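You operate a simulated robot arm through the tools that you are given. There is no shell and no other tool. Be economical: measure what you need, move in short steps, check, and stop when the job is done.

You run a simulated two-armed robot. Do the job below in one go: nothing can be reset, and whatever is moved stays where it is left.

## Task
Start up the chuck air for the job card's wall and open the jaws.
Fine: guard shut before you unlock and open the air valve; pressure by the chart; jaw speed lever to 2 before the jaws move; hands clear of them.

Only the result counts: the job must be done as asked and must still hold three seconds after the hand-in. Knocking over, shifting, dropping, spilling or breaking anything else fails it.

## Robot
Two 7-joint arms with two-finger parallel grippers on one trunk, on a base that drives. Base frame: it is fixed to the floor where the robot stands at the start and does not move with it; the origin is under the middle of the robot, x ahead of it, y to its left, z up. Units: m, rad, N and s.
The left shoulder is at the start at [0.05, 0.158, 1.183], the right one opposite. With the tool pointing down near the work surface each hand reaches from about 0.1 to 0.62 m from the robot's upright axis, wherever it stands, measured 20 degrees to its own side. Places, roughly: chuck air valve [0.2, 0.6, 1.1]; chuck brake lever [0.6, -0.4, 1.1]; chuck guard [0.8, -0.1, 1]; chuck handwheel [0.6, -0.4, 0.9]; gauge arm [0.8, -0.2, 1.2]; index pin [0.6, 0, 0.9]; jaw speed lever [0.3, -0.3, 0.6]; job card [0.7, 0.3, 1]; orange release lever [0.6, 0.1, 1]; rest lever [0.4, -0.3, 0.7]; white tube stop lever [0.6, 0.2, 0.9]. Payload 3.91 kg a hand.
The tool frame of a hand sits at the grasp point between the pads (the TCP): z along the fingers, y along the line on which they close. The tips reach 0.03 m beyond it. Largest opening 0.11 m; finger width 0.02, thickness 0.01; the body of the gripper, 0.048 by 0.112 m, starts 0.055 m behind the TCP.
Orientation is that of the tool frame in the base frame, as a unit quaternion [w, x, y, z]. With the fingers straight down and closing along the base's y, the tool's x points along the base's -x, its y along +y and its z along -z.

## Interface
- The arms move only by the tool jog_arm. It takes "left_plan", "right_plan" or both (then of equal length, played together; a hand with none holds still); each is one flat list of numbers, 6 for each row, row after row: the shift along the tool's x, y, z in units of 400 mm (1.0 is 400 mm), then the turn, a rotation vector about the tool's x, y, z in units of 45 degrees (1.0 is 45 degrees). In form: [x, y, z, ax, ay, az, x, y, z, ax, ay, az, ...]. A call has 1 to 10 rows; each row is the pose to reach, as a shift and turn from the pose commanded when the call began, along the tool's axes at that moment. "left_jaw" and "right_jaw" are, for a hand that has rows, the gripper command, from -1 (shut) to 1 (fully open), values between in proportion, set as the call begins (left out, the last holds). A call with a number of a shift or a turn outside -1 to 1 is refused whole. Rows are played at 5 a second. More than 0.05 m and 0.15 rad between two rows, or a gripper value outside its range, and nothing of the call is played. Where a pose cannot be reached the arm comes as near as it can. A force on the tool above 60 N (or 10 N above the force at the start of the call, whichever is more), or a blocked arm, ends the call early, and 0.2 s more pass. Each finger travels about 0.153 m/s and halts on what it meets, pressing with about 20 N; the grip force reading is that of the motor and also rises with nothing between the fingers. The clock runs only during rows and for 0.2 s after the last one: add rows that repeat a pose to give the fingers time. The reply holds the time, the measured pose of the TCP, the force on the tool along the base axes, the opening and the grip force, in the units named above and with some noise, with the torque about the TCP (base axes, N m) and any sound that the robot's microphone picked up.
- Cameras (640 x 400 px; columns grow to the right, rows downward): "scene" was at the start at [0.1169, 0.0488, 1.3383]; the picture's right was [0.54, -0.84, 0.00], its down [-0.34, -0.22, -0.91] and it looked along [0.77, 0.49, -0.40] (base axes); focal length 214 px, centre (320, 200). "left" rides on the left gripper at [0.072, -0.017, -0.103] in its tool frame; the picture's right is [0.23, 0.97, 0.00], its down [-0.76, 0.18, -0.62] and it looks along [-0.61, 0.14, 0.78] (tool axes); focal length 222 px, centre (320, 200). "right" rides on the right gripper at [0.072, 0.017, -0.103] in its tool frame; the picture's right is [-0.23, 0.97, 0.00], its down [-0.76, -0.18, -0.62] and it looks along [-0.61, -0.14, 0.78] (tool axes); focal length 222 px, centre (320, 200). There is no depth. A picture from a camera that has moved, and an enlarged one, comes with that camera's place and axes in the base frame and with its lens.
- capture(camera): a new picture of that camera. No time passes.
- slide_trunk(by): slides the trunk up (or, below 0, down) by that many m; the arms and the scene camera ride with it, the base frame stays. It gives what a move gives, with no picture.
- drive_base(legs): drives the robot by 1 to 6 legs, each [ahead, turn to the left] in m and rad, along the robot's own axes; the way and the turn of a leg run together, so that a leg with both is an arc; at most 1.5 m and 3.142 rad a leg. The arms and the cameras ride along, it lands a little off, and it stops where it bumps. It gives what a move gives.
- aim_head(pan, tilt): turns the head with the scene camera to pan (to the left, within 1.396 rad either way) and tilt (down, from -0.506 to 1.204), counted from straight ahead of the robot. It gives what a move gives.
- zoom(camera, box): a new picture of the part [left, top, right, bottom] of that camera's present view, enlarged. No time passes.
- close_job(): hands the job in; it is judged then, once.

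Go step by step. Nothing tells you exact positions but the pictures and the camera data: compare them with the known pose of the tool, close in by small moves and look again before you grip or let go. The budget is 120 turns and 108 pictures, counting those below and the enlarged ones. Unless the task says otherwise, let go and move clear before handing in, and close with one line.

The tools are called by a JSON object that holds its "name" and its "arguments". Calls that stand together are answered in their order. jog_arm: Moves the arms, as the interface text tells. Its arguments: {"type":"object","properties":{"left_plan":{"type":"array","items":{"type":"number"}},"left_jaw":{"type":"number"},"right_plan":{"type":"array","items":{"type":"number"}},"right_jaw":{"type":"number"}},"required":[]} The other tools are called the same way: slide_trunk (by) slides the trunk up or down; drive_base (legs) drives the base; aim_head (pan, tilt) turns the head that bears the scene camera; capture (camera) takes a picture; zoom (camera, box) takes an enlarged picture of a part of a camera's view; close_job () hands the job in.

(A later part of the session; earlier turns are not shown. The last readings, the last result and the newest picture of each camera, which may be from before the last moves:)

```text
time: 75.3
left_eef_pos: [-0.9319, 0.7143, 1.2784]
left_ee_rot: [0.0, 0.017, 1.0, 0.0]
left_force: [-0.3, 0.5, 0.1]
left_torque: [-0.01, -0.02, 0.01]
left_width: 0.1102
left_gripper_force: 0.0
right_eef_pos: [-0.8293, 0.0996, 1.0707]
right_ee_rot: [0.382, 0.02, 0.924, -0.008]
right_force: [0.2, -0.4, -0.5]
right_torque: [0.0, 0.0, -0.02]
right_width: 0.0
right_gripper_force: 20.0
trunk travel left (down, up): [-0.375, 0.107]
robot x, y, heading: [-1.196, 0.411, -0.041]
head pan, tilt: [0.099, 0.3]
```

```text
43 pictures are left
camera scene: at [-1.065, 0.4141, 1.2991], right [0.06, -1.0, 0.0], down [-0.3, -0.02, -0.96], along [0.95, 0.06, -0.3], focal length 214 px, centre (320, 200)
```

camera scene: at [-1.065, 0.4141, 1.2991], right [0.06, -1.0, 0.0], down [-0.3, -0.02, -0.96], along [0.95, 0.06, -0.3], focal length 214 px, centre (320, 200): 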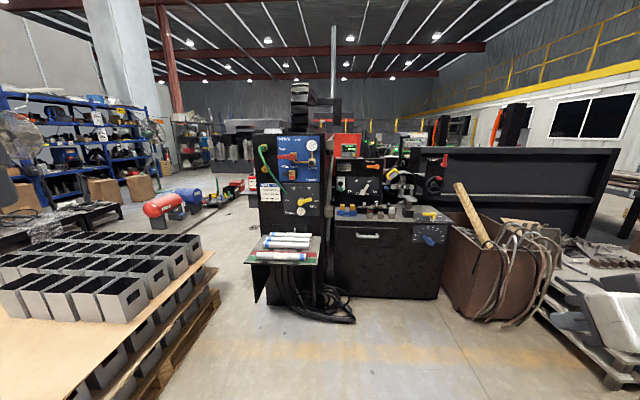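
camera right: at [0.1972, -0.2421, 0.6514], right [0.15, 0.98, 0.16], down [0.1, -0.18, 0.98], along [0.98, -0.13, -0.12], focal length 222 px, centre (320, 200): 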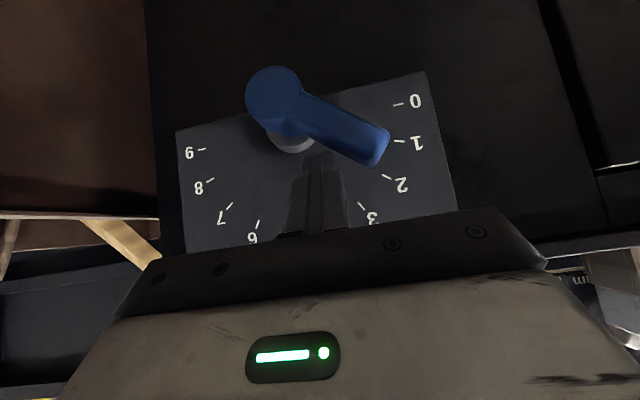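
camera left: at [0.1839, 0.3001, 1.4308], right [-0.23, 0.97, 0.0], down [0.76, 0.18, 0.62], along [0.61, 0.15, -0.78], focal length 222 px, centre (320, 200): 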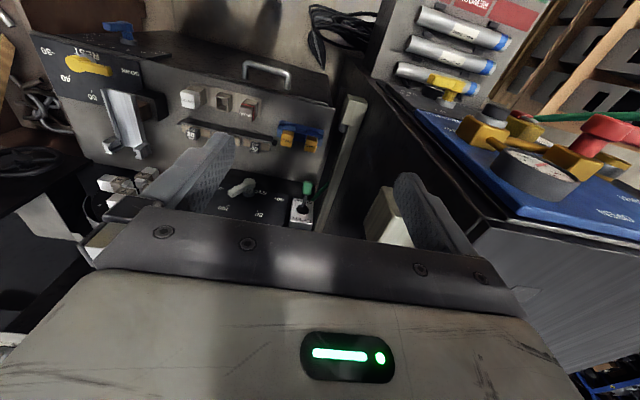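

The way ahead is clear, so I approach the panel.

{"name": "drive_base", "arguments": {"legs": [[0.68, 0.045]]}}

{"name": "aim_head", "arguments": {"pan": 0.25, "tilt": 0.4}}

{"name": "capture", "arguments": {"camera": "scene"}}

```text
time: 79.0
left_eef_pos: [-0.2836, 0.725, 1.2776]
left_ee_rot: [0.0, -0.01, 1.0, -0.001]
left_force: [0.5, 0.5, -0.2]
left_torque: [-0.01, -0.01, 0.0]
left_width: 0.11
left_gripper_force: 0.1
right_eef_pos: [-0.1456, 0.1163, 1.0695]
right_ee_rot: [0.383, -0.006, 0.924, 0.003]
right_force: [0.1, 0.4, 0.2]
right_torque: [0.01, 0.01, -0.01]
right_width: 0.0001
right_gripper_force: 19.8
trunk travel left (down, up): [-0.375, 0.107]
robot x, y, heading: [-0.5316, 0.4042, 0.026]
head pan, tilt: [0.099, 0.3]
```

```text
time: 79.7
left_eef_pos: [-0.2842, 0.7256, 1.2783]
left_ee_rot: [0.0, -0.011, 1.0, 0.0]
left_force: [-0.2, 1.0, -0.9]
left_torque: [0.0, -0.02, 0.02]
left_width: 0.1101
left_gripper_force: 0.1
right_eef_pos: [-0.1453, 0.1172, 1.0703]
right_ee_rot: [0.383, -0.006, 0.924, 0.002]
right_force: [0.1, -0.6, 0.4]
right_torque: [-0.02, -0.03, -0.01]
right_width: 0.0
right_gripper_force: 19.9
trunk travel left (down, up): [-0.375, 0.107]
robot x, y, heading: [-0.5356, 0.4081, 0.026]
head pan, tilt: [0.25, 0.4]
```

```text
42 pictures are left
camera scene: at [-0.4029, 0.4309, 1.2898], right [0.27, -0.96, 0.0], down [-0.37, -0.1, -0.92], along [0.89, 0.25, -0.39], focal length 214 px, centre (320, 200)
```

scene: 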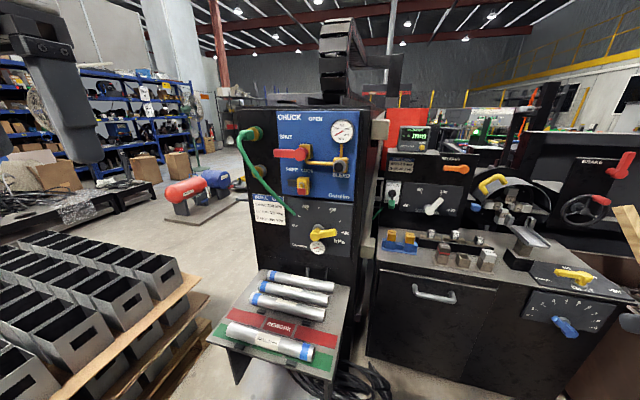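

{"name": "zoom", "arguments": {"camera": "scene", "box": [230, 100, 370, 270]}}

{"name": "zoom", "arguments": {"camera": "scene", "box": [280, 190, 360, 260]}}

```text
2.35 times, centred on (300, 185) of scene
camera zoom: at [-0.4029, 0.4309, 1.2898], right [0.27, -0.96, 0.0], down [-0.37, -0.1, -0.92], along [0.89, 0.25, -0.39], focal length 505 px, centre (367, 235)
```

zoom: 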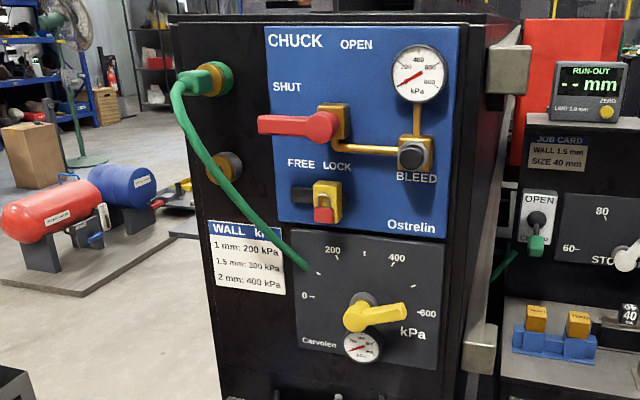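

```text
5.71 times, centred on (320, 225) of scene
camera zoom: at [-0.4029, 0.4309, 1.2898], right [0.27, -0.96, 0.0], down [-0.37, -0.1, -0.92], along [0.89, 0.25, -0.39], focal length 1226 px, centre (320, 57)
```

zoom: 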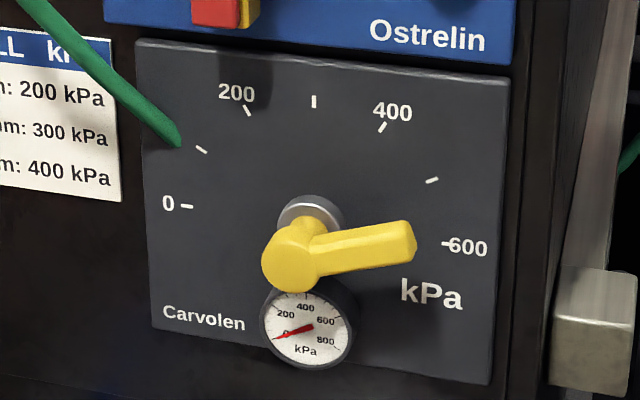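

Regulator geometry: hub at (0.237, 0.631, 0.866), arm pointing right (~535 kPa), 300 kPa is straight up. I'll pitch the left hand to 45° with fingers shut, and bring it over in front of the panel.

{"name": "jog_arm", "arguments": {"left_plan": [0, 0, 0, 0, -0.17, 0, 0, 0, 0, 0, -0.34, 0, 0, 0, 0, 0, -0.51, 0, 0, 0, 0, 0, -0.68, 0, 0, 0, 0, 0, -0.84, 0, 0, 0, 0, 0, -1, 0], "left_jaw": -1}}

{"name": "jog_arm", "arguments": {"left_plan": [-0.01, -0.1, 0.04, 0, 0, 0, -0.02, -0.2, 0.08, 0, 0, 0, -0.04, -0.3, 0.12, 0, 0, 0, -0.06, -0.4, 0.16, 0, 0, 0, -0.08, -0.43, 0.28, 0, 0, 0, -0.1, -0.43, 0.4, 0, 0, 0, -0.12, -0.43, 0.52, 0, 0, 0, -0.14, -0.43, 0.64, 0, 0, 0, -0.16, -0.43, 0.76, 0, 0, 0, -0.18, -0.43, 0.88, 0, 0, 0]}}

{"name": "capture", "arguments": {"camera": "left"}}

```text
time: 81.1
left_eef_pos: [-0.2834, 0.7255, 1.2791]
left_ee_rot: [0.383, -0.011, 0.924, 0.004]
left_force: [0.4, -1.0, 0.8]
left_torque: [-0.01, 0.0, 0.01]
left_width: 0.0
left_gripper_force: 19.9
right_eef_pos: [-0.1459, 0.1159, 1.0709]
right_ee_rot: [0.383, -0.007, 0.924, 0.003]
right_force: [0.4, 0.0, 0.4]
right_torque: [-0.01, 0.0, 0.02]
right_width: 0.0001
right_gripper_force: 19.8
trunk travel left (down, up): [-0.375, 0.107]
robot x, y, heading: [-0.532, 0.4048, 0.022]
head pan, tilt: [0.25, 0.4]
```

```text
refused: row 5 steps farther than a row can; nothing moved
```

```text
39 pictures are left
camera left: at [-0.4074, 0.7056, 1.2991], right [-0.18, 0.97, -0.16], down [0.09, 0.18, 0.98], along [0.98, 0.16, -0.12], focal length 222 px, centre (320, 200)
```

left: 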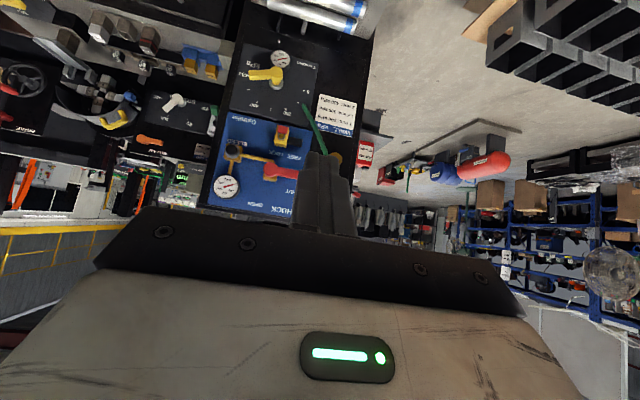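

{"name": "jog_arm", "arguments": {"left_plan": [-0.01, -0.1, 0.04, 0, 0, 0, -0.02, -0.2, 0.08, 0, 0, 0, -0.04, -0.3, 0.12, 0, 0, 0, -0.06, -0.4, 0.16, 0, 0, 0, -0.08, -0.43, 0.26, 0, 0, 0, -0.1, -0.43, 0.37, 0, 0, 0, -0.12, -0.43, 0.48, 0, 0, 0, -0.14, -0.43, 0.59, 0, 0, 0, -0.16, -0.43, 0.7, 0, 0, 0, -0.18, -0.43, 0.81, 0, 0, 0]}}

{"name": "capture", "arguments": {"camera": "left"}}

```text
time: 83.3
left_eef_pos: [0.0016, 0.5609, 1.0982]
left_ee_rot: [0.383, -0.011, 0.924, 0.005]
left_force: [-0.4, -0.2, 0.0]
left_torque: [0.03, 0.02, 0.02]
left_width: 0.0001
left_gripper_force: 19.8
right_eef_pos: [-0.1443, 0.1171, 1.0692]
right_ee_rot: [0.383, -0.007, 0.924, 0.003]
right_force: [0.7, 0.9, 0.7]
right_torque: [-0.04, 0.0, -0.02]
right_width: 0.0
right_gripper_force: 20.2
trunk travel left (down, up): [-0.375, 0.107]
robot x, y, heading: [-0.5313, 0.4088, 0.024]
head pan, tilt: [0.25, 0.4]
```

```text
38 pictures are left
camera left: at [-0.1218, 0.5403, 1.1187], right [-0.18, 0.97, -0.16], down [0.09, 0.18, 0.98], along [0.98, 0.17, -0.12], focal length 222 px, centre (320, 200)
```

left: 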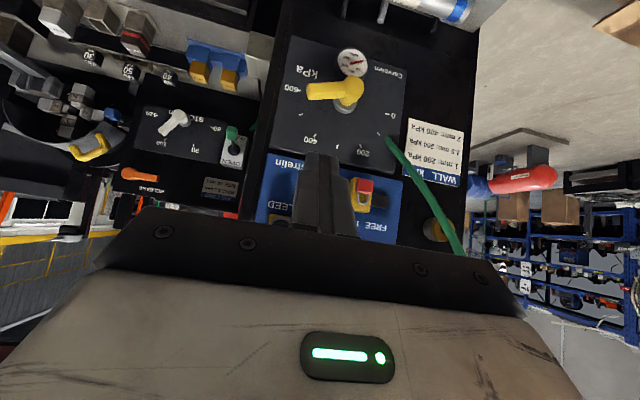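

I bring the shut fingers down to just below and right of the yellow arm's tip.

{"name": "jog_arm", "arguments": {"left_plan": [0.002, -0.05, 0.1, 0, 0, 0, 0.005, -0.1, 0.21, 0, 0, 0, 0.008, -0.137, 0.32, 0, 0, 0, 0.01, -0.137, 0.43, 0, 0, 0, 0.013, -0.137, 0.54, 0, 0, 0, 0.016, -0.137, 0.65, 0, 0, 0, 0.02, -0.137, 0.75, 0, 0, 0]}}

{"name": "capture", "arguments": {"camera": "left"}}

{"name": "zoom", "arguments": {"camera": "scene", "box": [260, 170, 380, 260]}}

```text
time: 84.9
left_eef_pos: [0.079, 0.613, 0.9671]
left_ee_rot: [0.382, -0.01, 0.924, 0.005]
left_force: [-0.1, 0.8, 0.1]
left_torque: [-0.02, -0.01, -0.02]
left_width: 0.0001
left_gripper_force: 20.1
left hand out of reach, approached as far as the arm can: row 2, 3, 4, 5, 6, 7
right_eef_pos: [-0.1463, 0.1167, 1.0689]
right_ee_rot: [0.382, -0.007, 0.924, 0.003]
right_force: [-0.4, -0.2, 0.4]
right_torque: [0.01, 0.02, 0.01]
right_width: 0.0002
right_gripper_force: 20.0
trunk travel left (down, up): [-0.375, 0.107]
robot x, y, heading: [-0.5324, 0.4071, 0.024]
head pan, tilt: [0.25, 0.4]
```

```text
37 pictures are left
camera left: at [-0.045, 0.5928, 0.9883], right [-0.18, 0.97, -0.16], down [0.09, 0.18, 0.98], along [0.98, 0.16, -0.12], focal length 222 px, centre (320, 200)
```

left: 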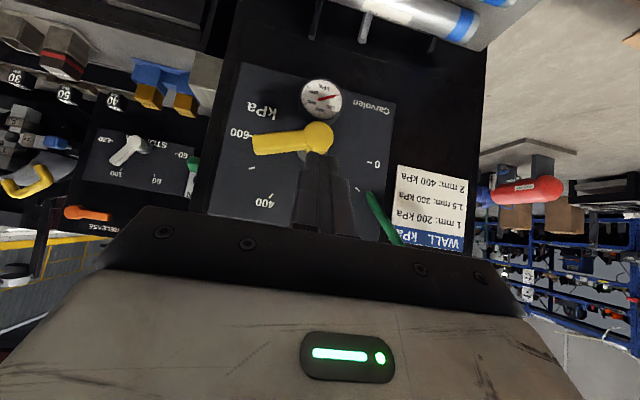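

```text
4.44 times, centred on (320, 215) of scene
camera zoom: at [-0.4029, 0.4309, 1.2898], right [0.27, -0.96, 0.0], down [-0.37, -0.1, -0.92], along [0.89, 0.25, -0.39], focal length 953 px, centre (320, 133)
```

zoom: 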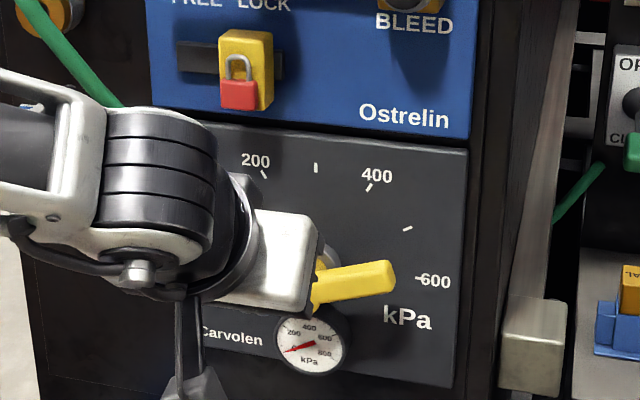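

The arm needs the target further to its left. I'll reposition the base about 0.15 m to the right.

{"name": "drive_base", "arguments": {"legs": [[-0.15, 0], [0, 0.36], [-0.4, 0], [0, -0.38], [0.55, 0]]}}

{"name": "capture", "arguments": {"camera": "scene"}}

```text
time: 93.5
left_eef_pos: [0.1296, 0.4343, 0.9659]
left_ee_rot: [0.383, 0.004, 0.924, -0.001]
left_force: [0.0, 0.3, 0.2]
left_torque: [0.0, -0.03, 0.01]
left_width: 0.0
left_gripper_force: 20.1
right_eef_pos: [-0.1101, -0.0527, 1.0699]
right_ee_rot: [0.383, 0.007, 0.924, -0.002]
right_force: [0.2, 0.3, 0.5]
right_torque: [0.03, -0.03, 0.0]
right_width: 0.0001
right_gripper_force: 19.9
trunk travel left (down, up): [-0.375, 0.107]
robot x, y, heading: [-0.4865, 0.2497, -0.008]
head pan, tilt: [0.25, 0.4]
```

```text
35 pictures are left
camera scene: at [-0.3569, 0.2696, 1.2898], right [0.24, -0.97, 0.0], down [-0.38, -0.09, -0.92], along [0.89, 0.22, -0.39], focal length 214 px, centre (320, 200)
```

scene: 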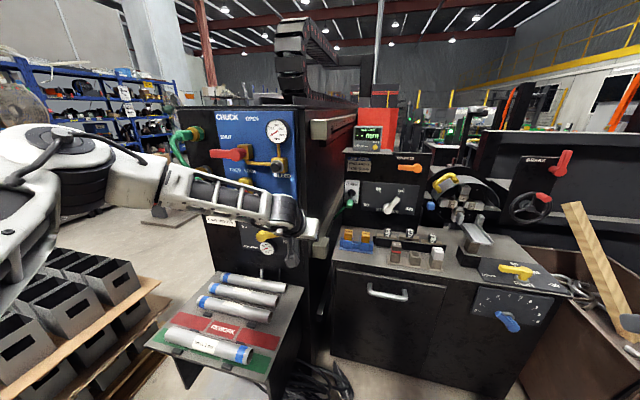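

Now move left 78 mm first, then down-forward to the spot beside the yellow arm's tip.

{"name": "jog_arm", "arguments": {"left_plan": [0, 0.1, 0, 0, 0, 0, 0, 0.1965, 0, 0, 0, 0, 0.003, 0.1965, 0.1, 0, 0, 0, 0.006, 0.1965, 0.2, 0, 0, 0, 0.01, 0.1965, 0.3, 0, 0, 0, 0.01, 0.1965, 0.389, 0, 0, 0]}}

{"name": "capture", "arguments": {"camera": "left"}}

```text
time: 94.9
left_eef_pos: [0.1615, 0.5379, 0.9156]
left_ee_rot: [0.383, 0.005, 0.924, -0.003]
left_force: [-0.6, 0.6, -0.5]
left_torque: [0.0, -0.01, 0.01]
left_width: 0.0
left_gripper_force: 19.8
left hand out of reach, approached as far as the arm can: row 4, 5, 6
right_eef_pos: [-0.1104, -0.0528, 1.0695]
right_ee_rot: [0.383, 0.008, 0.924, -0.003]
right_force: [0.9, 0.7, 0.6]
right_torque: [-0.02, 0.0, 0.02]
right_width: 0.0003
right_gripper_force: 20.1
trunk travel left (down, up): [-0.375, 0.107]
robot x, y, heading: [-0.4872, 0.2481, -0.007]
head pan, tilt: [0.25, 0.4]
```

```text
34 pictures are left
camera left: at [0.0363, 0.5221, 0.9371], right [-0.15, 0.98, -0.16], down [0.1, 0.18, 0.98], along [0.98, 0.13, -0.12], focal length 222 px, centre (320, 200)
```

left: 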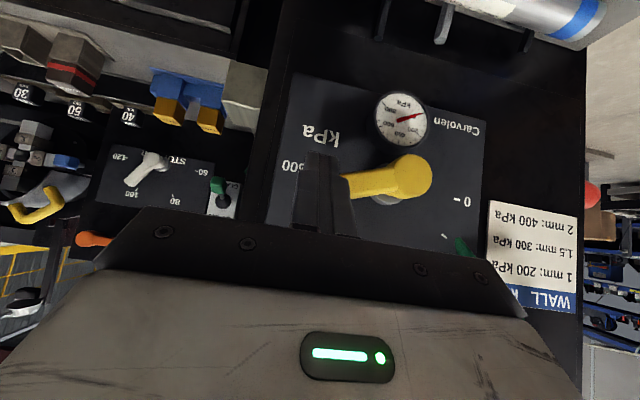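

The limit looks vertical (hand too far below the shoulder), so I lower the trunk 0.1 m and then move forward.

{"name": "slide_trunk", "arguments": {"by": -0.1}}

{"name": "jog_arm", "arguments": {"left_plan": [-0.05, -0.05, 0, 0, 0, 0, -0.1, -0.05, 0.03, 0, 0, 0, -0.16, -0.05, 0.07, 0, 0, 0]}}

```text
time: 96.2
left_eef_pos: [0.1609, 0.5382, 0.816]
left_ee_rot: [0.383, 0.003, 0.924, 0.0]
left_force: [0.6, 1.0, 0.1]
left_torque: [-0.01, -0.01, -0.02]
left_width: 0.0
left_gripper_force: 19.5
right_eef_pos: [-0.1106, -0.0516, 0.97]
right_ee_rot: [0.384, 0.008, 0.923, -0.003]
right_force: [0.4, -0.6, -0.1]
right_torque: [-0.01, 0.01, 0.02]
right_width: 0.0
right_gripper_force: 19.8
trunk travel left (down, up): [-0.275, 0.207]
robot x, y, heading: [-0.4863, 0.249, -0.015]
head pan, tilt: [0.25, 0.4]
```

```text
time: 97.0
left_eef_pos: [0.1844, 0.5291, 0.8599]
left_ee_rot: [0.383, 0.003, 0.924, -0.001]
left_force: [0.0, -0.2, 0.7]
left_torque: [0.0, -0.01, -0.01]
left_width: 0.0
left_gripper_force: 19.8
left hand out of reach, approached as far as the arm can: row 1, 2, 3
right_eef_pos: [-0.1101, -0.0522, 0.9701]
right_ee_rot: [0.383, 0.009, 0.924, -0.004]
right_force: [0.0, -0.1, 0.3]
right_torque: [-0.03, -0.01, -0.01]
right_width: 0.0004
right_gripper_force: 19.5
trunk travel left (down, up): [-0.275, 0.207]
robot x, y, heading: [-0.4837, 0.248, -0.01]
head pan, tilt: [0.25, 0.4]
```

A few cm short; the base has room to go forward a little, so I drive 45 mm ahead and check.

{"name": "drive_base", "arguments": {"legs": [[0.045, 0]]}}

{"name": "capture", "arguments": {"camera": "left"}}

{"name": "zoom", "arguments": {"camera": "scene", "box": [220, 150, 340, 240]}}

```text
time: 97.9
left_eef_pos: [0.2295, 0.5285, 0.8604]
left_ee_rot: [0.383, 0.004, 0.924, -0.002]
left_force: [0.2, -0.3, -0.6]
left_torque: [-0.04, 0.0, -0.01]
left_width: 0.0001
left_gripper_force: 19.7
right_eef_pos: [-0.0653, -0.0528, 0.9695]
right_ee_rot: [0.382, 0.008, 0.924, -0.003]
right_force: [0.3, -0.3, 1.4]
right_torque: [-0.04, 0.01, 0.04]
right_width: 0.0
right_gripper_force: 19.9
trunk travel left (down, up): [-0.275, 0.207]
robot x, y, heading: [-0.441, 0.2511, -0.007]
head pan, tilt: [0.25, 0.4]
```

```text
33 pictures are left
camera left: at [0.1049, 0.5131, 0.8804], right [-0.15, 0.98, -0.16], down [0.1, 0.18, 0.98], along [0.98, 0.13, -0.12], focal length 222 px, centre (320, 200)
```

left: 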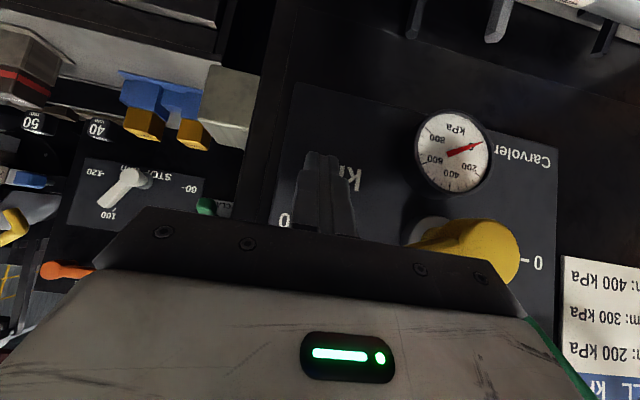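

```text
4.44 times, centred on (280, 195) of scene
camera zoom: at [-0.313, 0.2692, 1.1898], right [0.24, -0.97, 0.0], down [-0.38, -0.09, -0.92], along [0.89, 0.22, -0.39], focal length 953 px, centre (498, 222)
```

zoom: 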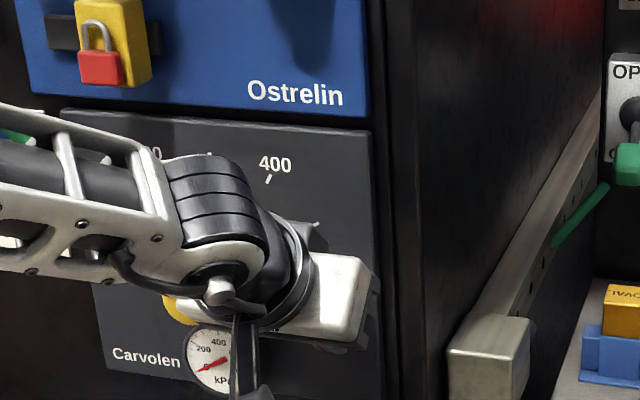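

The fingertips are below the yellow arm and right of its hub. I sweep left then up and round to push the arm towards vertical, stopping a bit early.

{"name": "jog_arm", "arguments": {"left_plan": [0, 0.045, 0, 0, 0, 0, 0, 0.09, 0, 0, 0, 0, -0.0354, 0.086, -0.0354, 0, 0, 0, -0.0707, 0.096, -0.0707, 0, 0, 0, -0.1025, 0.119, -0.1025, 0, 0, 0, -0.1237, 0.149, -0.1237, 0, 0, 0]}}

{"name": "capture", "arguments": {"camera": "left"}}

{"name": "zoom", "arguments": {"camera": "scene", "box": [220, 150, 340, 240]}}

```text
time: 99.3
left_eef_pos: [0.2284, 0.5897, 0.928]
left_ee_rot: [0.384, 0.005, 0.923, -0.001]
left_force: [0.5, 0.1, 0.7]
left_torque: [-0.01, 0.0, 0.0]
left_width: 0.0
left_gripper_force: 20.4
right_eef_pos: [-0.0651, -0.0515, 0.9705]
right_ee_rot: [0.383, 0.008, 0.924, -0.003]
right_force: [-0.4, 1.2, 0.2]
right_torque: [-0.02, -0.02, 0.02]
right_width: 0.0
right_gripper_force: 20.2
trunk travel left (down, up): [-0.275, 0.207]
robot x, y, heading: [-0.4392, 0.2503, -0.013]
head pan, tilt: [0.25, 0.4]
```

```text
31 pictures are left
camera left: at [0.1053, 0.5737, 0.9502], right [-0.15, 0.98, -0.16], down [0.1, 0.18, 0.98], along [0.98, 0.13, -0.12], focal length 222 px, centre (320, 200)
```

left: 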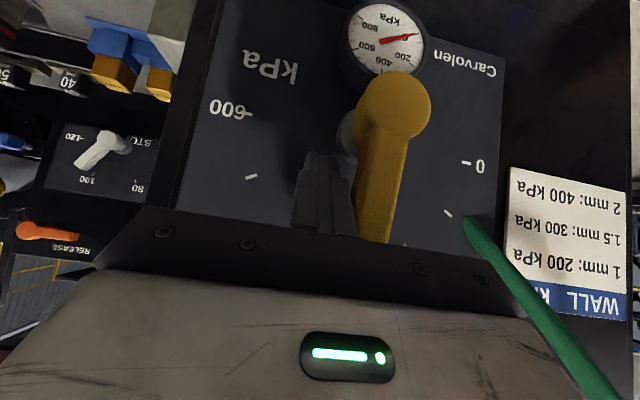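

```text
4.44 times, centred on (280, 195) of scene
camera zoom: at [-0.313, 0.2692, 1.1899], right [0.24, -0.97, 0.0], down [-0.38, -0.09, -0.92], along [0.89, 0.22, -0.39], focal length 953 px, centre (498, 222)
```

zoom: 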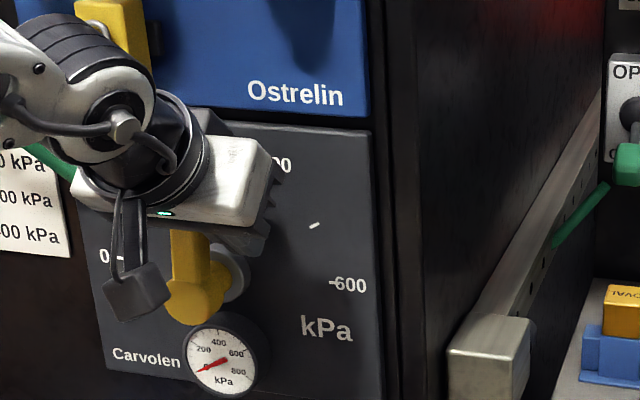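

The arm is close to vertical. I withdraw along the fingers to read it properly.

{"name": "jog_arm", "arguments": {"left_plan": [0, -0.02, -0.08, 0, 0, 0, 0, -0.02, -0.18, 0, 0, 0, 0, -0.02, -0.28, 0, 0, 0, 0, -0.02, -0.38, 0, 0, 0]}}

{"name": "zoom", "arguments": {"camera": "left", "box": [240, 40, 480, 220]}}

{"name": "zoom", "arguments": {"camera": "scene", "box": [220, 150, 340, 240]}}

```text
time: 100.3
left_eef_pos: [0.1219, 0.584, 1.0385]
left_ee_rot: [0.383, 0.004, 0.924, -0.001]
left_force: [-0.5, -0.2, -0.5]
left_torque: [-0.03, 0.0, 0.0]
left_width: 0.0
left_gripper_force: 20.2
right_eef_pos: [-0.0674, -0.0526, 0.9696]
right_ee_rot: [0.383, 0.008, 0.924, -0.003]
right_force: [-0.2, 0.1, 0.0]
right_torque: [0.02, -0.01, -0.02]
right_width: 0.0003
right_gripper_force: 19.8
trunk travel left (down, up): [-0.275, 0.207]
robot x, y, heading: [-0.445, 0.2495, -0.015]
head pan, tilt: [0.25, 0.4]
```

```text
2.22 times, centred on (360, 130) of left
camera zoom: at [-0.0013, 0.5682, 1.0598], right [-0.15, 0.98, -0.16], down [0.1, 0.18, 0.98], along [0.98, 0.13, -0.12], focal length 494 px, centre (231, 356)
```

zoom: 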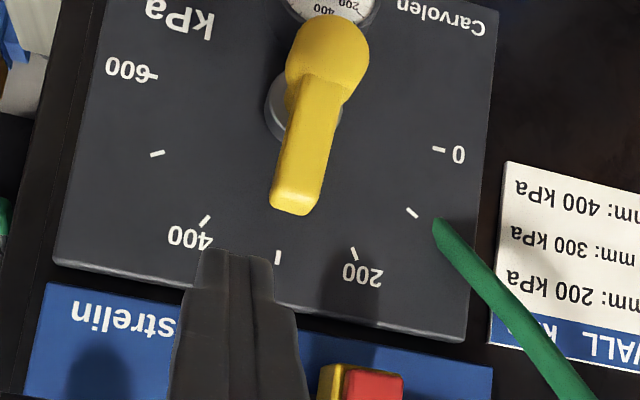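

```text
4.44 times, centred on (280, 195) of scene
camera zoom: at [-0.3133, 0.2692, 1.1898], right [0.24, -0.97, 0.0], down [-0.38, -0.09, -0.92], along [0.9, 0.22, -0.39], focal length 953 px, centre (498, 222)
```

zoom: 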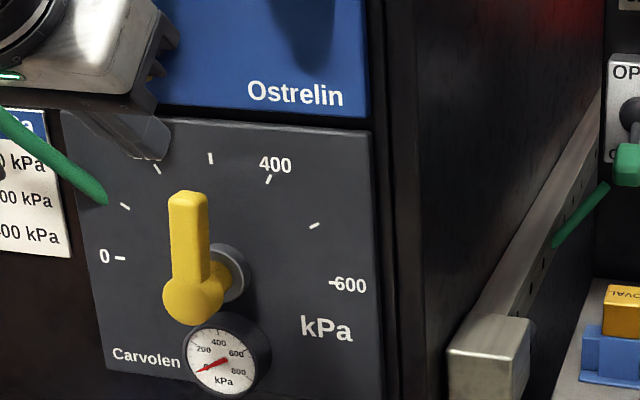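

The regulator reads about 318 kPa, 5–6° too far right. I go back in and nudge it a few mm more.

{"name": "jog_arm", "arguments": {"left_plan": [0, 0, 0.1, 0, 0, 0, 0, 0, 0.2, 0, 0, 0, 0, 0, 0.3, 0, 0, 0, 0, 0, 0.38, 0, 0, 0, 0, 0.03, 0.38, 0, 0, 0, 0, 0.05, 0.38, 0, 0, 0, 0, 0.0625, 0.38, 0, 0, 0, 0, 0.0625, 0.38, 0, 0, 0]}}

{"name": "zoom", "arguments": {"camera": "left", "box": [240, 40, 480, 240]}}

```text
time: 102.1
left_eef_pos: [0.2306, 0.6045, 0.9308]
left_ee_rot: [0.385, 0.005, 0.923, -0.001]
left_force: [0.2, -3.2, 2.9]
left_torque: [0.04, -0.01, -0.01]
left_width: 0.0
left_gripper_force: 20.0
right_eef_pos: [-0.0661, -0.0528, 0.9685]
right_ee_rot: [0.383, 0.007, 0.924, -0.003]
right_force: [-0.3, -0.3, 0.2]
right_torque: [0.01, 0.02, -0.01]
right_width: 0.0003
right_gripper_force: 20.4
trunk travel left (down, up): [-0.275, 0.207]
robot x, y, heading: [-0.4431, 0.2513, -0.011]
head pan, tilt: [0.25, 0.4]
```

```text
2.00 times, centred on (360, 140) of left
camera zoom: at [0.1062, 0.5892, 0.9517], right [-0.15, 0.98, -0.16], down [0.1, 0.18, 0.98], along [0.98, 0.13, -0.12], focal length 444 px, centre (240, 320)
```

zoom: 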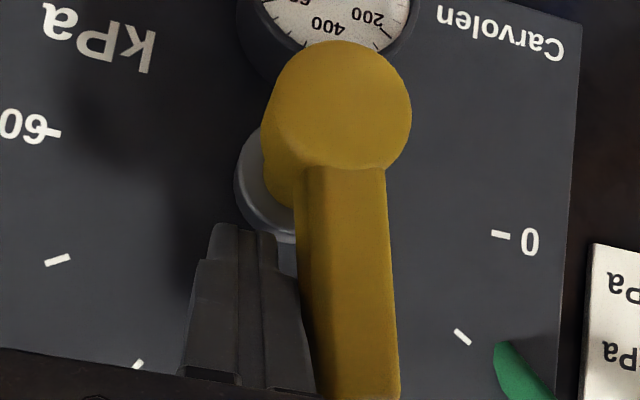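

It moved more than intended. I withdraw and measure again.

{"name": "jog_arm", "arguments": {"left_plan": [0, -0.02, -0.08, 0, 0, 0, 0, -0.04, -0.18, 0, 0, 0, 0, -0.05, -0.28, 0, 0, 0, 0, -0.05, -0.38, 0, 0, 0]}}

{"name": "zoom", "arguments": {"camera": "left", "box": [240, 40, 480, 220]}}

```text
time: 103.1
left_eef_pos: [0.1194, 0.5849, 1.0384]
left_ee_rot: [0.383, 0.005, 0.924, -0.002]
left_force: [-0.2, 0.4, 0.0]
left_torque: [-0.01, -0.01, 0.01]
left_width: 0.0
left_gripper_force: 20.4
right_eef_pos: [-0.0658, -0.0522, 0.9693]
right_ee_rot: [0.383, 0.009, 0.924, -0.004]
right_force: [0.8, 0.4, 0.5]
right_torque: [0.0, 0.0, -0.01]
right_width: 0.0
right_gripper_force: 20.0
trunk travel left (down, up): [-0.275, 0.207]
robot x, y, heading: [-0.443, 0.2498, -0.01]
head pan, tilt: [0.25, 0.4]
```

```text
2.22 times, centred on (360, 130) of left
camera zoom: at [-0.0045, 0.5692, 1.0594], right [-0.15, 0.98, -0.16], down [0.1, 0.18, 0.98], along [0.98, 0.13, -0.12], focal length 494 px, centre (231, 356)
```

zoom: 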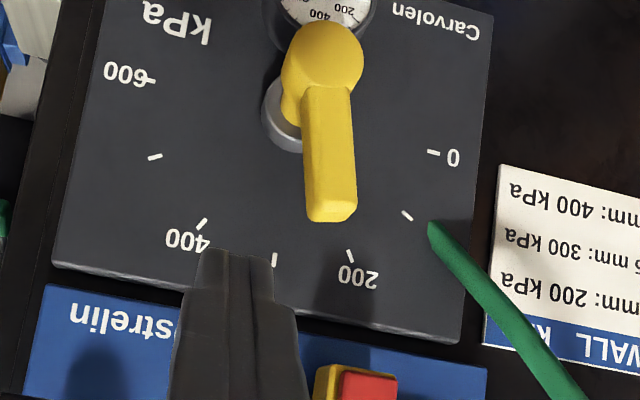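

It reads about 264 kPa now. I'll straddle the arm with open fingers centred on the hub axis (y≈0.628) and close, which will centre it at vertical = 300.

{"name": "jog_arm", "arguments": {"left_plan": [0, 0.054, 0, 0, 0, 0, 0, 0.108, 0, 0, 0, 0, 0, 0.108, 0.1, 0, 0, 0, 0, 0.108, 0.2, 0, 0, 0, 0, 0.108, 0.26, 0, 0, 0], "left_jaw": 0.1}}

{"name": "capture", "arguments": {"camera": "left"}}

```text
time: 104.3
left_eef_pos: [0.196, 0.6292, 0.9614]
left_ee_rot: [0.384, 0.005, 0.923, -0.002]
left_force: [0.0, 0.9, 0.6]
left_torque: [-0.02, -0.02, 0.0]
left_width: 0.0603
left_gripper_force: 0.0
right_eef_pos: [-0.0657, -0.0532, 0.9701]
right_ee_rot: [0.382, 0.009, 0.924, -0.004]
right_force: [-0.6, -0.3, -0.1]
right_torque: [-0.02, 0.0, 0.0]
right_width: 0.0
right_gripper_force: 20.2
trunk travel left (down, up): [-0.275, 0.207]
robot x, y, heading: [-0.4452, 0.2478, -0.012]
head pan, tilt: [0.25, 0.4]
```

```text
25 pictures are left
camera left: at [0.0718, 0.6136, 0.9833], right [-0.15, 0.98, -0.16], down [0.1, 0.18, 0.98], along [0.98, 0.13, -0.12], focal length 222 px, centre (320, 200)
```

left: 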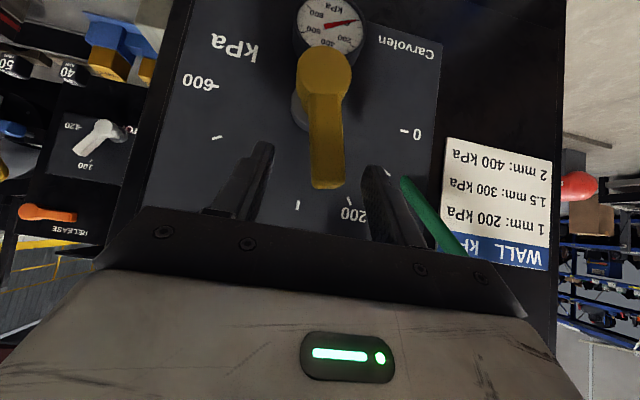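

The arm lies between the fingers; I narrow them a little to stay off the hose, advance 48 mm, then close.

{"name": "jog_arm", "arguments": {"left_plan": [0, 0, 0, 0, 0, 0, 0, 0, 0.06, 0, 0, 0, 0, 0, 0.115, 0, 0, 0], "left_jaw": -0.12}}

{"name": "jog_arm", "arguments": {"left_plan": [0, 0, 0, 0, 0, 0, 0, 0, 0, 0, 0, 0, 0, 0, 0, 0, 0, 0], "left_jaw": -1}}

{"name": "capture", "arguments": {"camera": "left"}}

```text
time: 105.1
left_eef_pos: [0.228, 0.6286, 0.9307]
left_ee_rot: [0.383, 0.004, 0.924, -0.001]
left_force: [-0.9, 0.5, 0.2]
left_torque: [0.0, 0.03, -0.02]
left_width: 0.0483
left_gripper_force: 0.0
right_eef_pos: [-0.065, -0.0532, 0.9697]
right_ee_rot: [0.383, 0.007, 0.924, -0.003]
right_force: [0.9, 0.4, -0.4]
right_torque: [0.02, 0.0, 0.01]
right_width: 0.0
right_gripper_force: 19.6
trunk travel left (down, up): [-0.275, 0.207]
robot x, y, heading: [-0.4405, 0.2484, -0.012]
head pan, tilt: [0.25, 0.4]
```

```text
time: 105.9
left_eef_pos: [0.2287, 0.622, 0.9316]
left_ee_rot: [0.383, 0.006, 0.924, -0.005]
left_force: [0.2, -28.4, -2.5]
left_torque: [-1.37, -0.71, 0.16]
left_width: 0.0223
left_gripper_force: 44.6
right_eef_pos: [-0.0653, -0.0538, 0.9693]
right_ee_rot: [0.382, 0.008, 0.924, -0.001]
right_force: [0.0, -0.9, -0.4]
right_torque: [-0.01, 0.0, 0.0]
right_width: 0.0
right_gripper_force: 19.6
trunk travel left (down, up): [-0.275, 0.207]
robot x, y, heading: [-0.4413, 0.2463, -0.009]
head pan, tilt: [0.25, 0.4]
```

```text
24 pictures are left
camera left: at [0.1037, 0.6075, 0.9527], right [-0.14, 0.98, -0.16], down [0.1, 0.18, 0.98], along [0.98, 0.13, -0.12], focal length 222 px, centre (320, 200)
```

left: 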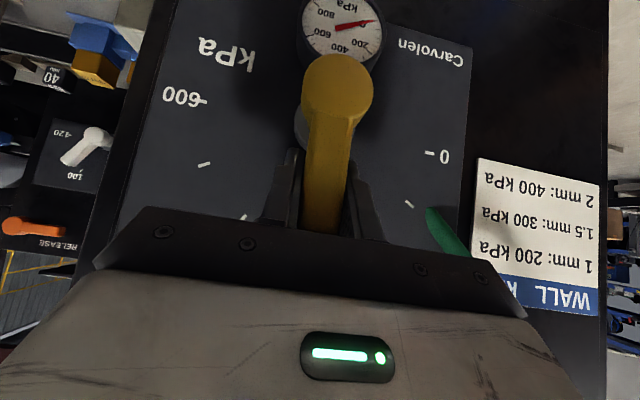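

The pads have squared the arm to vertical (hub y≈0.622). I relieve the side load, then open and withdraw straight back.

{"name": "jog_arm", "arguments": {"left_plan": [0, -0.016, 0, 0, 0, 0, 0, -0.016, 0, 0, 0, 0]}}

{"name": "jog_arm", "arguments": {"left_plan": [0, 0, 0, 0, 0, 0, 0, 0, 0, 0, 0, 0, 0, 0, -0.08, 0, 0, 0, 0, 0, -0.18, 0, 0, 0, 0, 0, -0.28, 0, 0, 0, 0, 0, -0.38, 0, 0, 0], "left_jaw": -0.15}}

{"name": "zoom", "arguments": {"camera": "left", "box": [220, 40, 460, 220]}}

```text
time: 106.5
left_eef_pos: [0.2264, 0.622, 0.9316]
left_ee_rot: [0.383, 0.004, 0.924, -0.001]
left_force: [4.1, -15.6, 1.1]
left_torque: [-0.88, 0.49, -0.02]
left_width: 0.0219
left_gripper_force: 44.8
right_eef_pos: [-0.065, -0.0537, 0.9686]
right_ee_rot: [0.383, 0.009, 0.924, -0.003]
right_force: [0.7, 0.1, -0.4]
right_torque: [-0.01, 0.0, -0.02]
right_width: 0.0003
right_gripper_force: 20.2
trunk travel left (down, up): [-0.275, 0.207]
robot x, y, heading: [-0.4415, 0.2452, -0.007]
head pan, tilt: [0.25, 0.4]
```

```text
time: 107.9
left_eef_pos: [0.1185, 0.6246, 1.0406]
left_ee_rot: [0.383, 0.005, 0.924, -0.002]
left_force: [1.2, 0.3, -0.6]
left_torque: [0.02, 0.03, -0.01]
left_width: 0.0467
left_gripper_force: 0.0
right_eef_pos: [-0.0669, -0.0524, 0.9707]
right_ee_rot: [0.384, 0.007, 0.923, -0.004]
right_force: [-0.4, -0.6, 0.0]
right_torque: [0.01, -0.03, 0.02]
right_width: 0.0
right_gripper_force: 19.9
trunk travel left (down, up): [-0.275, 0.207]
robot x, y, heading: [-0.4439, 0.2494, -0.011]
head pan, tilt: [0.25, 0.4]
```

```text
2.22 times, centred on (340, 130) of left
camera zoom: at [-0.0047, 0.6073, 1.0614], right [-0.15, 0.98, -0.16], down [0.1, 0.18, 0.98], along [0.98, 0.13, -0.12], focal length 494 px, centre (276, 356)
```

zoom: 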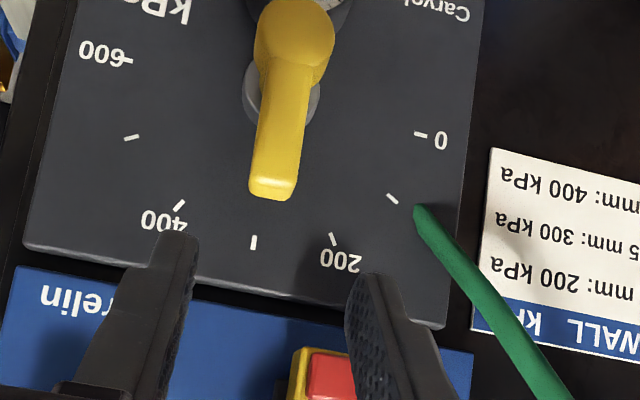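

Regulator is at 300 within reading accuracy. Next is the lock slider (yellow block at about y 0.67, z 1.045): I bring shut fingers to its right side.

{"name": "jog_arm", "arguments": {"left_plan": [0, -0.0175, 0, 0, 0, 0, -0.05, -0.0175, 0.045, 0, 0, 0, -0.1, -0.0175, 0.09, 0, 0, 0, -0.15, -0.0175, 0.136, 0, 0, 0, -0.214, -0.0175, 0.1945, 0, 0, 0], "left_jaw": -1}}

{"name": "capture", "arguments": {"camera": "left"}}

```text
time: 109.1
left_eef_pos: [0.2336, 0.6158, 1.0426]
left_ee_rot: [0.382, 0.005, 0.924, -0.002]
left_force: [-13.7, -1.5, 0.5]
left_torque: [0.16, 0.2, -0.03]
left_width: 0.0
left_gripper_force: 19.6
right_eef_pos: [-0.0676, -0.0527, 0.9703]
right_ee_rot: [0.384, 0.008, 0.923, -0.003]
right_force: [0.8, -0.2, -0.4]
right_torque: [-0.02, 0.03, 0.04]
right_width: 0.0
right_gripper_force: 20.1
trunk travel left (down, up): [-0.275, 0.207]
robot x, y, heading: [-0.441, 0.2501, -0.013]
head pan, tilt: [0.25, 0.4]
```

```text
22 pictures are left
camera left: at [0.1101, 0.5994, 1.0645], right [-0.15, 0.98, -0.16], down [0.1, 0.18, 0.98], along [0.98, 0.13, -0.13], focal length 222 px, centre (320, 200)
```

left: 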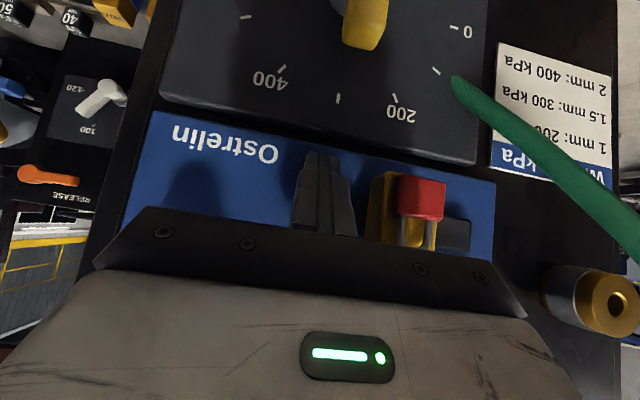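

The fingertip just touches the blue panel. I back off 6 mm and push the slider left towards FREE in small steps.

{"name": "jog_arm", "arguments": {"left_plan": [0.0106, 0, -0.0106, 0, 0, 0, 0.0106, 0.025, -0.0106, 0, 0, 0, 0.0106, 0.05, -0.0106, 0, 0, 0, 0.0106, 0.075, -0.0106, 0, 0, 0, 0.0106, 0.1, -0.0106, 0, 0, 0, 0.0106, 0.12, -0.0106, 0, 0, 0]}}

{"name": "capture", "arguments": {"camera": "left"}}

```text
time: 110.5
left_eef_pos: [0.2283, 0.6618, 1.0426]
left_ee_rot: [0.384, 0.003, 0.923, 0.0]
left_force: [0.8, -0.4, 0.1]
left_torque: [-0.01, -0.03, -0.03]
left_width: 0.0
left_gripper_force: 19.6
left hand out of reach, approached as far as the arm can: row 6
right_eef_pos: [-0.0655, -0.0516, 0.9702]
right_ee_rot: [0.381, 0.008, 0.924, -0.003]
right_force: [0.8, -0.7, -0.7]
right_torque: [0.01, 0.0, -0.01]
right_width: 0.0
right_gripper_force: 20.3
trunk travel left (down, up): [-0.275, 0.207]
robot x, y, heading: [-0.4395, 0.2478, -0.004]
head pan, tilt: [0.25, 0.4]
```

```text
21 pictures are left
camera left: at [0.1039, 0.6449, 1.0632], right [-0.16, 0.97, -0.16], down [0.1, 0.18, 0.98], along [0.98, 0.14, -0.12], focal length 222 px, centre (320, 200)
```

left: 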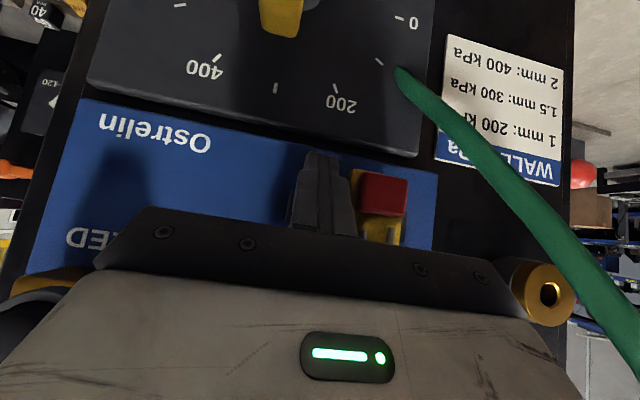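

The slider has moved ~35 mm. I pull the hand back and check the slider.

{"name": "jog_arm", "arguments": {"left_plan": [0, -0.02, -0.06, 0, 0, 0, 0, -0.06, -0.15, 0, 0, 0, 0, -0.1, -0.25, 0, 0, 0, 0, -0.15, -0.35, 0, 0, 0]}}

{"name": "capture", "arguments": {"camera": "left"}}

{"name": "zoom", "arguments": {"camera": "scene", "box": [190, 70, 330, 190]}}

```text
time: 111.5
left_eef_pos: [0.1295, 0.6024, 1.1426]
left_ee_rot: [0.383, 0.003, 0.924, 0.0]
left_force: [0.3, 0.8, 0.2]
left_torque: [-0.01, 0.03, 0.01]
left_width: 0.0
left_gripper_force: 19.6
right_eef_pos: [-0.0663, -0.0535, 0.9684]
right_ee_rot: [0.384, 0.009, 0.923, -0.003]
right_force: [0.3, 0.4, -0.4]
right_torque: [0.03, -0.04, 0.0]
right_width: 0.0
right_gripper_force: 19.7
trunk travel left (down, up): [-0.275, 0.207]
robot x, y, heading: [-0.445, 0.2464, -0.011]
head pan, tilt: [0.25, 0.4]
```

```text
20 pictures are left
camera left: at [0.007, 0.586, 1.1627], right [-0.15, 0.98, -0.16], down [0.1, 0.18, 0.98], along [0.98, 0.13, -0.12], focal length 222 px, centre (320, 200)
```

left: 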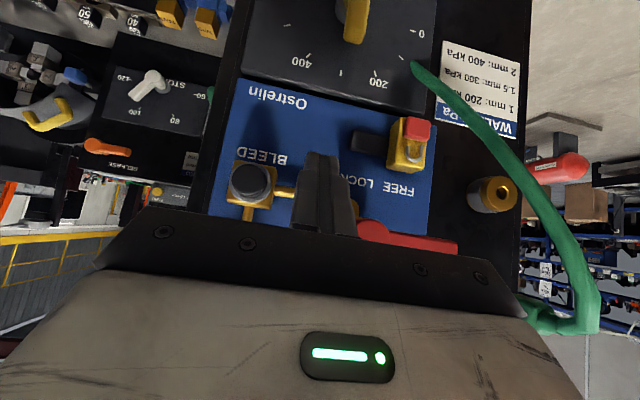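

```text
3.33 times, centred on (260, 130) of scene
camera zoom: at [-0.3134, 0.2689, 1.1898], right [0.24, -0.97, 0.0], down [-0.38, -0.09, -0.92], along [0.9, 0.22, -0.39], focal length 715 px, centre (520, 433)
```

zoom: 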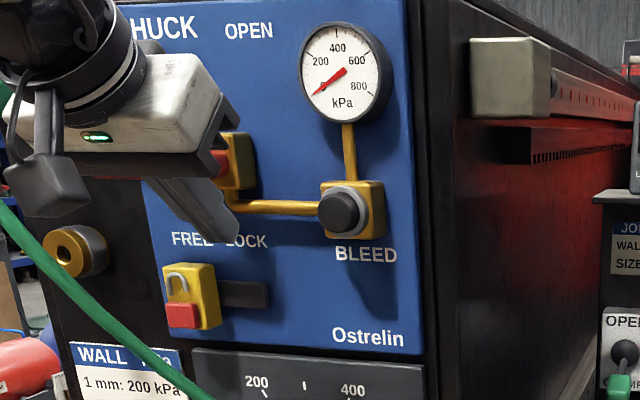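

The slider now sits fully at FREE. Next is the red valve lever (hub about (0.22, 0.66, 1.16), arm pointing left): I bring the shut fingers beneath its arm.

{"name": "jog_arm", "arguments": {"left_plan": [0, 0.085, 0, 0, 0, 0, 0, 0.17, 0, 0, 0, 0, 0, 0.25, 0, 0, 0, 0]}}

{"name": "capture", "arguments": {"camera": "left"}}

```text
time: 112.3
left_eef_pos: [0.131, 0.6923, 1.1435]
left_ee_rot: [0.384, 0.005, 0.923, 0.0]
left_force: [-0.3, -0.5, 1.1]
left_torque: [0.04, 0.02, 0.07]
left_width: 0.0
left_gripper_force: 19.7
left hand out of reach, approached as far as the arm can: row 3
right_eef_pos: [-0.0661, -0.0539, 0.97]
right_ee_rot: [0.383, 0.009, 0.924, -0.002]
right_force: [-0.5, -0.7, 0.1]
right_torque: [0.02, 0.0, 0.03]
right_width: 0.0001
right_gripper_force: 20.9
trunk travel left (down, up): [-0.275, 0.207]
robot x, y, heading: [-0.4393, 0.2494, -0.005]
head pan, tilt: [0.25, 0.4]
```

```text
18 pictures are left
camera left: at [0.0068, 0.675, 1.1643], right [-0.15, 0.98, -0.16], down [0.1, 0.17, 0.98], along [0.98, 0.13, -0.12], focal length 222 px, centre (320, 200)
```

left: 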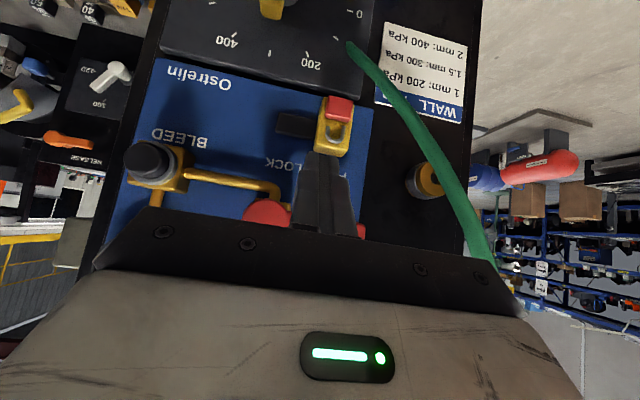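

I'm at the sideways reach limit. I'll pull the hand right, turn the base left ~14°, and raise the trunk so the valve lies in the arm's comfortable zone.

{"name": "jog_arm", "arguments": {"left_plan": [0, -0.1, 0, 0, 0, 0, 0, -0.2, 0, 0, 0, 0, 0, -0.3, 0, 0, 0, 0, 0, -0.4, 0, 0, 0, 0, 0, -0.5, 0, 0, 0, 0]}}

{"name": "slide_trunk", "arguments": {"by": 0.18}}

{"name": "drive_base", "arguments": {"legs": [[0, 0.26]]}}

```text
time: 113.5
left_eef_pos: [0.1285, 0.4923, 1.1408]
left_ee_rot: [0.383, 0.004, 0.924, -0.001]
left_force: [-0.1, -0.3, -0.2]
left_torque: [-0.02, 0.02, 0.0]
left_width: 0.0
left_gripper_force: 19.9
right_eef_pos: [-0.0664, -0.0534, 0.9695]
right_ee_rot: [0.383, 0.008, 0.924, -0.003]
right_force: [0.8, -0.5, -0.7]
right_torque: [0.02, 0.0, 0.01]
right_width: 0.0
right_gripper_force: 20.2
trunk travel left (down, up): [-0.275, 0.207]
robot x, y, heading: [-0.4419, 0.2485, -0.011]
head pan, tilt: [0.25, 0.4]
```

```text
time: 115.5
left_eef_pos: [0.1297, 0.4925, 1.32]
left_ee_rot: [0.383, 0.003, 0.924, -0.001]
left_force: [-1.1, -0.4, -0.2]
left_torque: [-0.03, 0.03, 0.02]
left_width: 0.0001
left_gripper_force: 20.3
right_eef_pos: [-0.0657, -0.054, 1.1497]
right_ee_rot: [0.383, 0.008, 0.924, -0.003]
right_force: [0.2, 0.1, 0.8]
right_torque: [0.02, -0.01, -0.04]
right_width: 0.0
right_gripper_force: 20.3
trunk travel left (down, up): [-0.455, 0.027]
robot x, y, heading: [-0.442, 0.2503, -0.009]
head pan, tilt: [0.25, 0.4]
```

```text
time: 116.8
left_eef_pos: [0.0455, 0.633, 1.3198]
left_ee_rot: [0.381, -0.118, 0.916, 0.049]
left_force: [-0.6, 0.4, -0.4]
left_torque: [0.0, 0.01, -0.04]
left_width: 0.0
left_gripper_force: 20.2
right_eef_pos: [-0.0005, 0.0567, 1.1498]
right_ee_rot: [0.381, -0.115, 0.916, 0.048]
right_force: [0.0, -0.2, -0.6]
right_torque: [0.01, 0.01, 0.0]
right_width: 0.0
right_gripper_force: 20.5
trunk travel left (down, up): [-0.455, 0.027]
robot x, y, heading: [-0.4398, 0.2491, 0.26]
head pan, tilt: [0.25, 0.4]
```

{"name": "jog_arm", "arguments": {"left_plan": [0.03, 0.017, 0.1, 0, 0, 0, 0.06, 0.034, 0.2, 0, 0, 0, 0.09, 0.05, 0.3, 0, 0, 0, 0.12, 0.067, 0.4, 0, 0, 0, 0.149, 0.084, 0.488, 0, 0, 0]}}

{"name": "capture", "arguments": {"camera": "left"}}

```text
time: 118.0
left_eef_pos: [0.1315, 0.6898, 1.1392]
left_ee_rot: [0.381, -0.117, 0.916, 0.048]
left_force: [-0.4, -0.4, -0.2]
left_torque: [0.01, -0.02, -0.01]
left_width: 0.0002
left_gripper_force: 20.2
right_eef_pos: [0.0004, 0.0567, 1.1494]
right_ee_rot: [0.38, -0.114, 0.917, 0.047]
right_force: [0.3, 0.6, -0.5]
right_torque: [0.0, 0.0, 0.0]
right_width: 0.0001
right_gripper_force: 19.8
trunk travel left (down, up): [-0.455, 0.027]
robot x, y, heading: [-0.4419, 0.2512, 0.254]
head pan, tilt: [0.25, 0.4]
```

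```text
17 pictures are left
camera left: at [0.0157, 0.6428, 1.1603], right [-0.4, 0.9, -0.16], down [0.05, 0.2, 0.98], along [0.91, 0.38, -0.12], focal length 222 px, centre (320, 200)
```

left: 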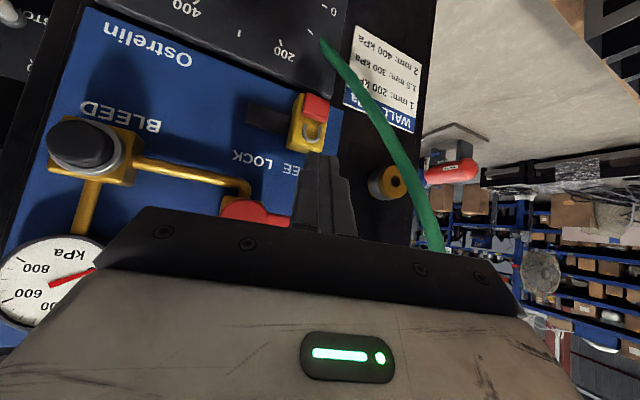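

Fingers are below the red arm. I move forward beneath it first.

{"name": "jog_arm", "arguments": {"left_plan": [-0.036, -0.007, 0.043, 0, 0, 0, -0.072, -0.014, 0.086, 0, 0, 0, -0.108, -0.022, 0.13, 0, 0, 0, -0.145, -0.029, 0.173, 0, 0, 0]}}

{"name": "zoom", "arguments": {"camera": "scene", "box": [180, 60, 420, 220]}}

```text
time: 119.0
left_eef_pos: [0.1622, 0.6971, 1.1375]
left_ee_rot: [0.38, -0.118, 0.916, 0.048]
left_force: [-1.0, 0.0, 0.5]
left_torque: [0.03, -0.01, -0.04]
left_width: 0.0001
left_gripper_force: 20.2
left hand out of reach, approached as far as the arm can: row 2, 3, 4
right_eef_pos: [-0.0, 0.0559, 1.1508]
right_ee_rot: [0.381, -0.115, 0.916, 0.047]
right_force: [-0.2, -0.1, -0.2]
right_torque: [-0.02, 0.03, 0.01]
right_width: 0.0
right_gripper_force: 20.1
trunk travel left (down, up): [-0.455, 0.027]
robot x, y, heading: [-0.4421, 0.2533, 0.257]
head pan, tilt: [0.25, 0.4]
```

```text
2.50 times, centred on (300, 140) of scene
camera zoom: at [-0.3234, 0.3023, 1.3698], right [0.48, -0.88, 0.0], down [-0.34, -0.19, -0.92], along [0.81, 0.44, -0.39], focal length 536 px, centre (370, 350)
```

zoom: 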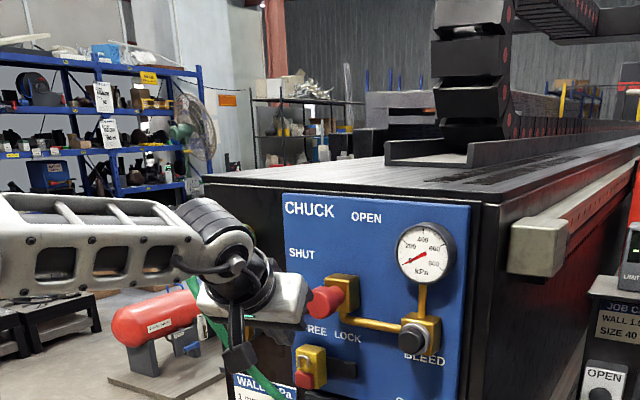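

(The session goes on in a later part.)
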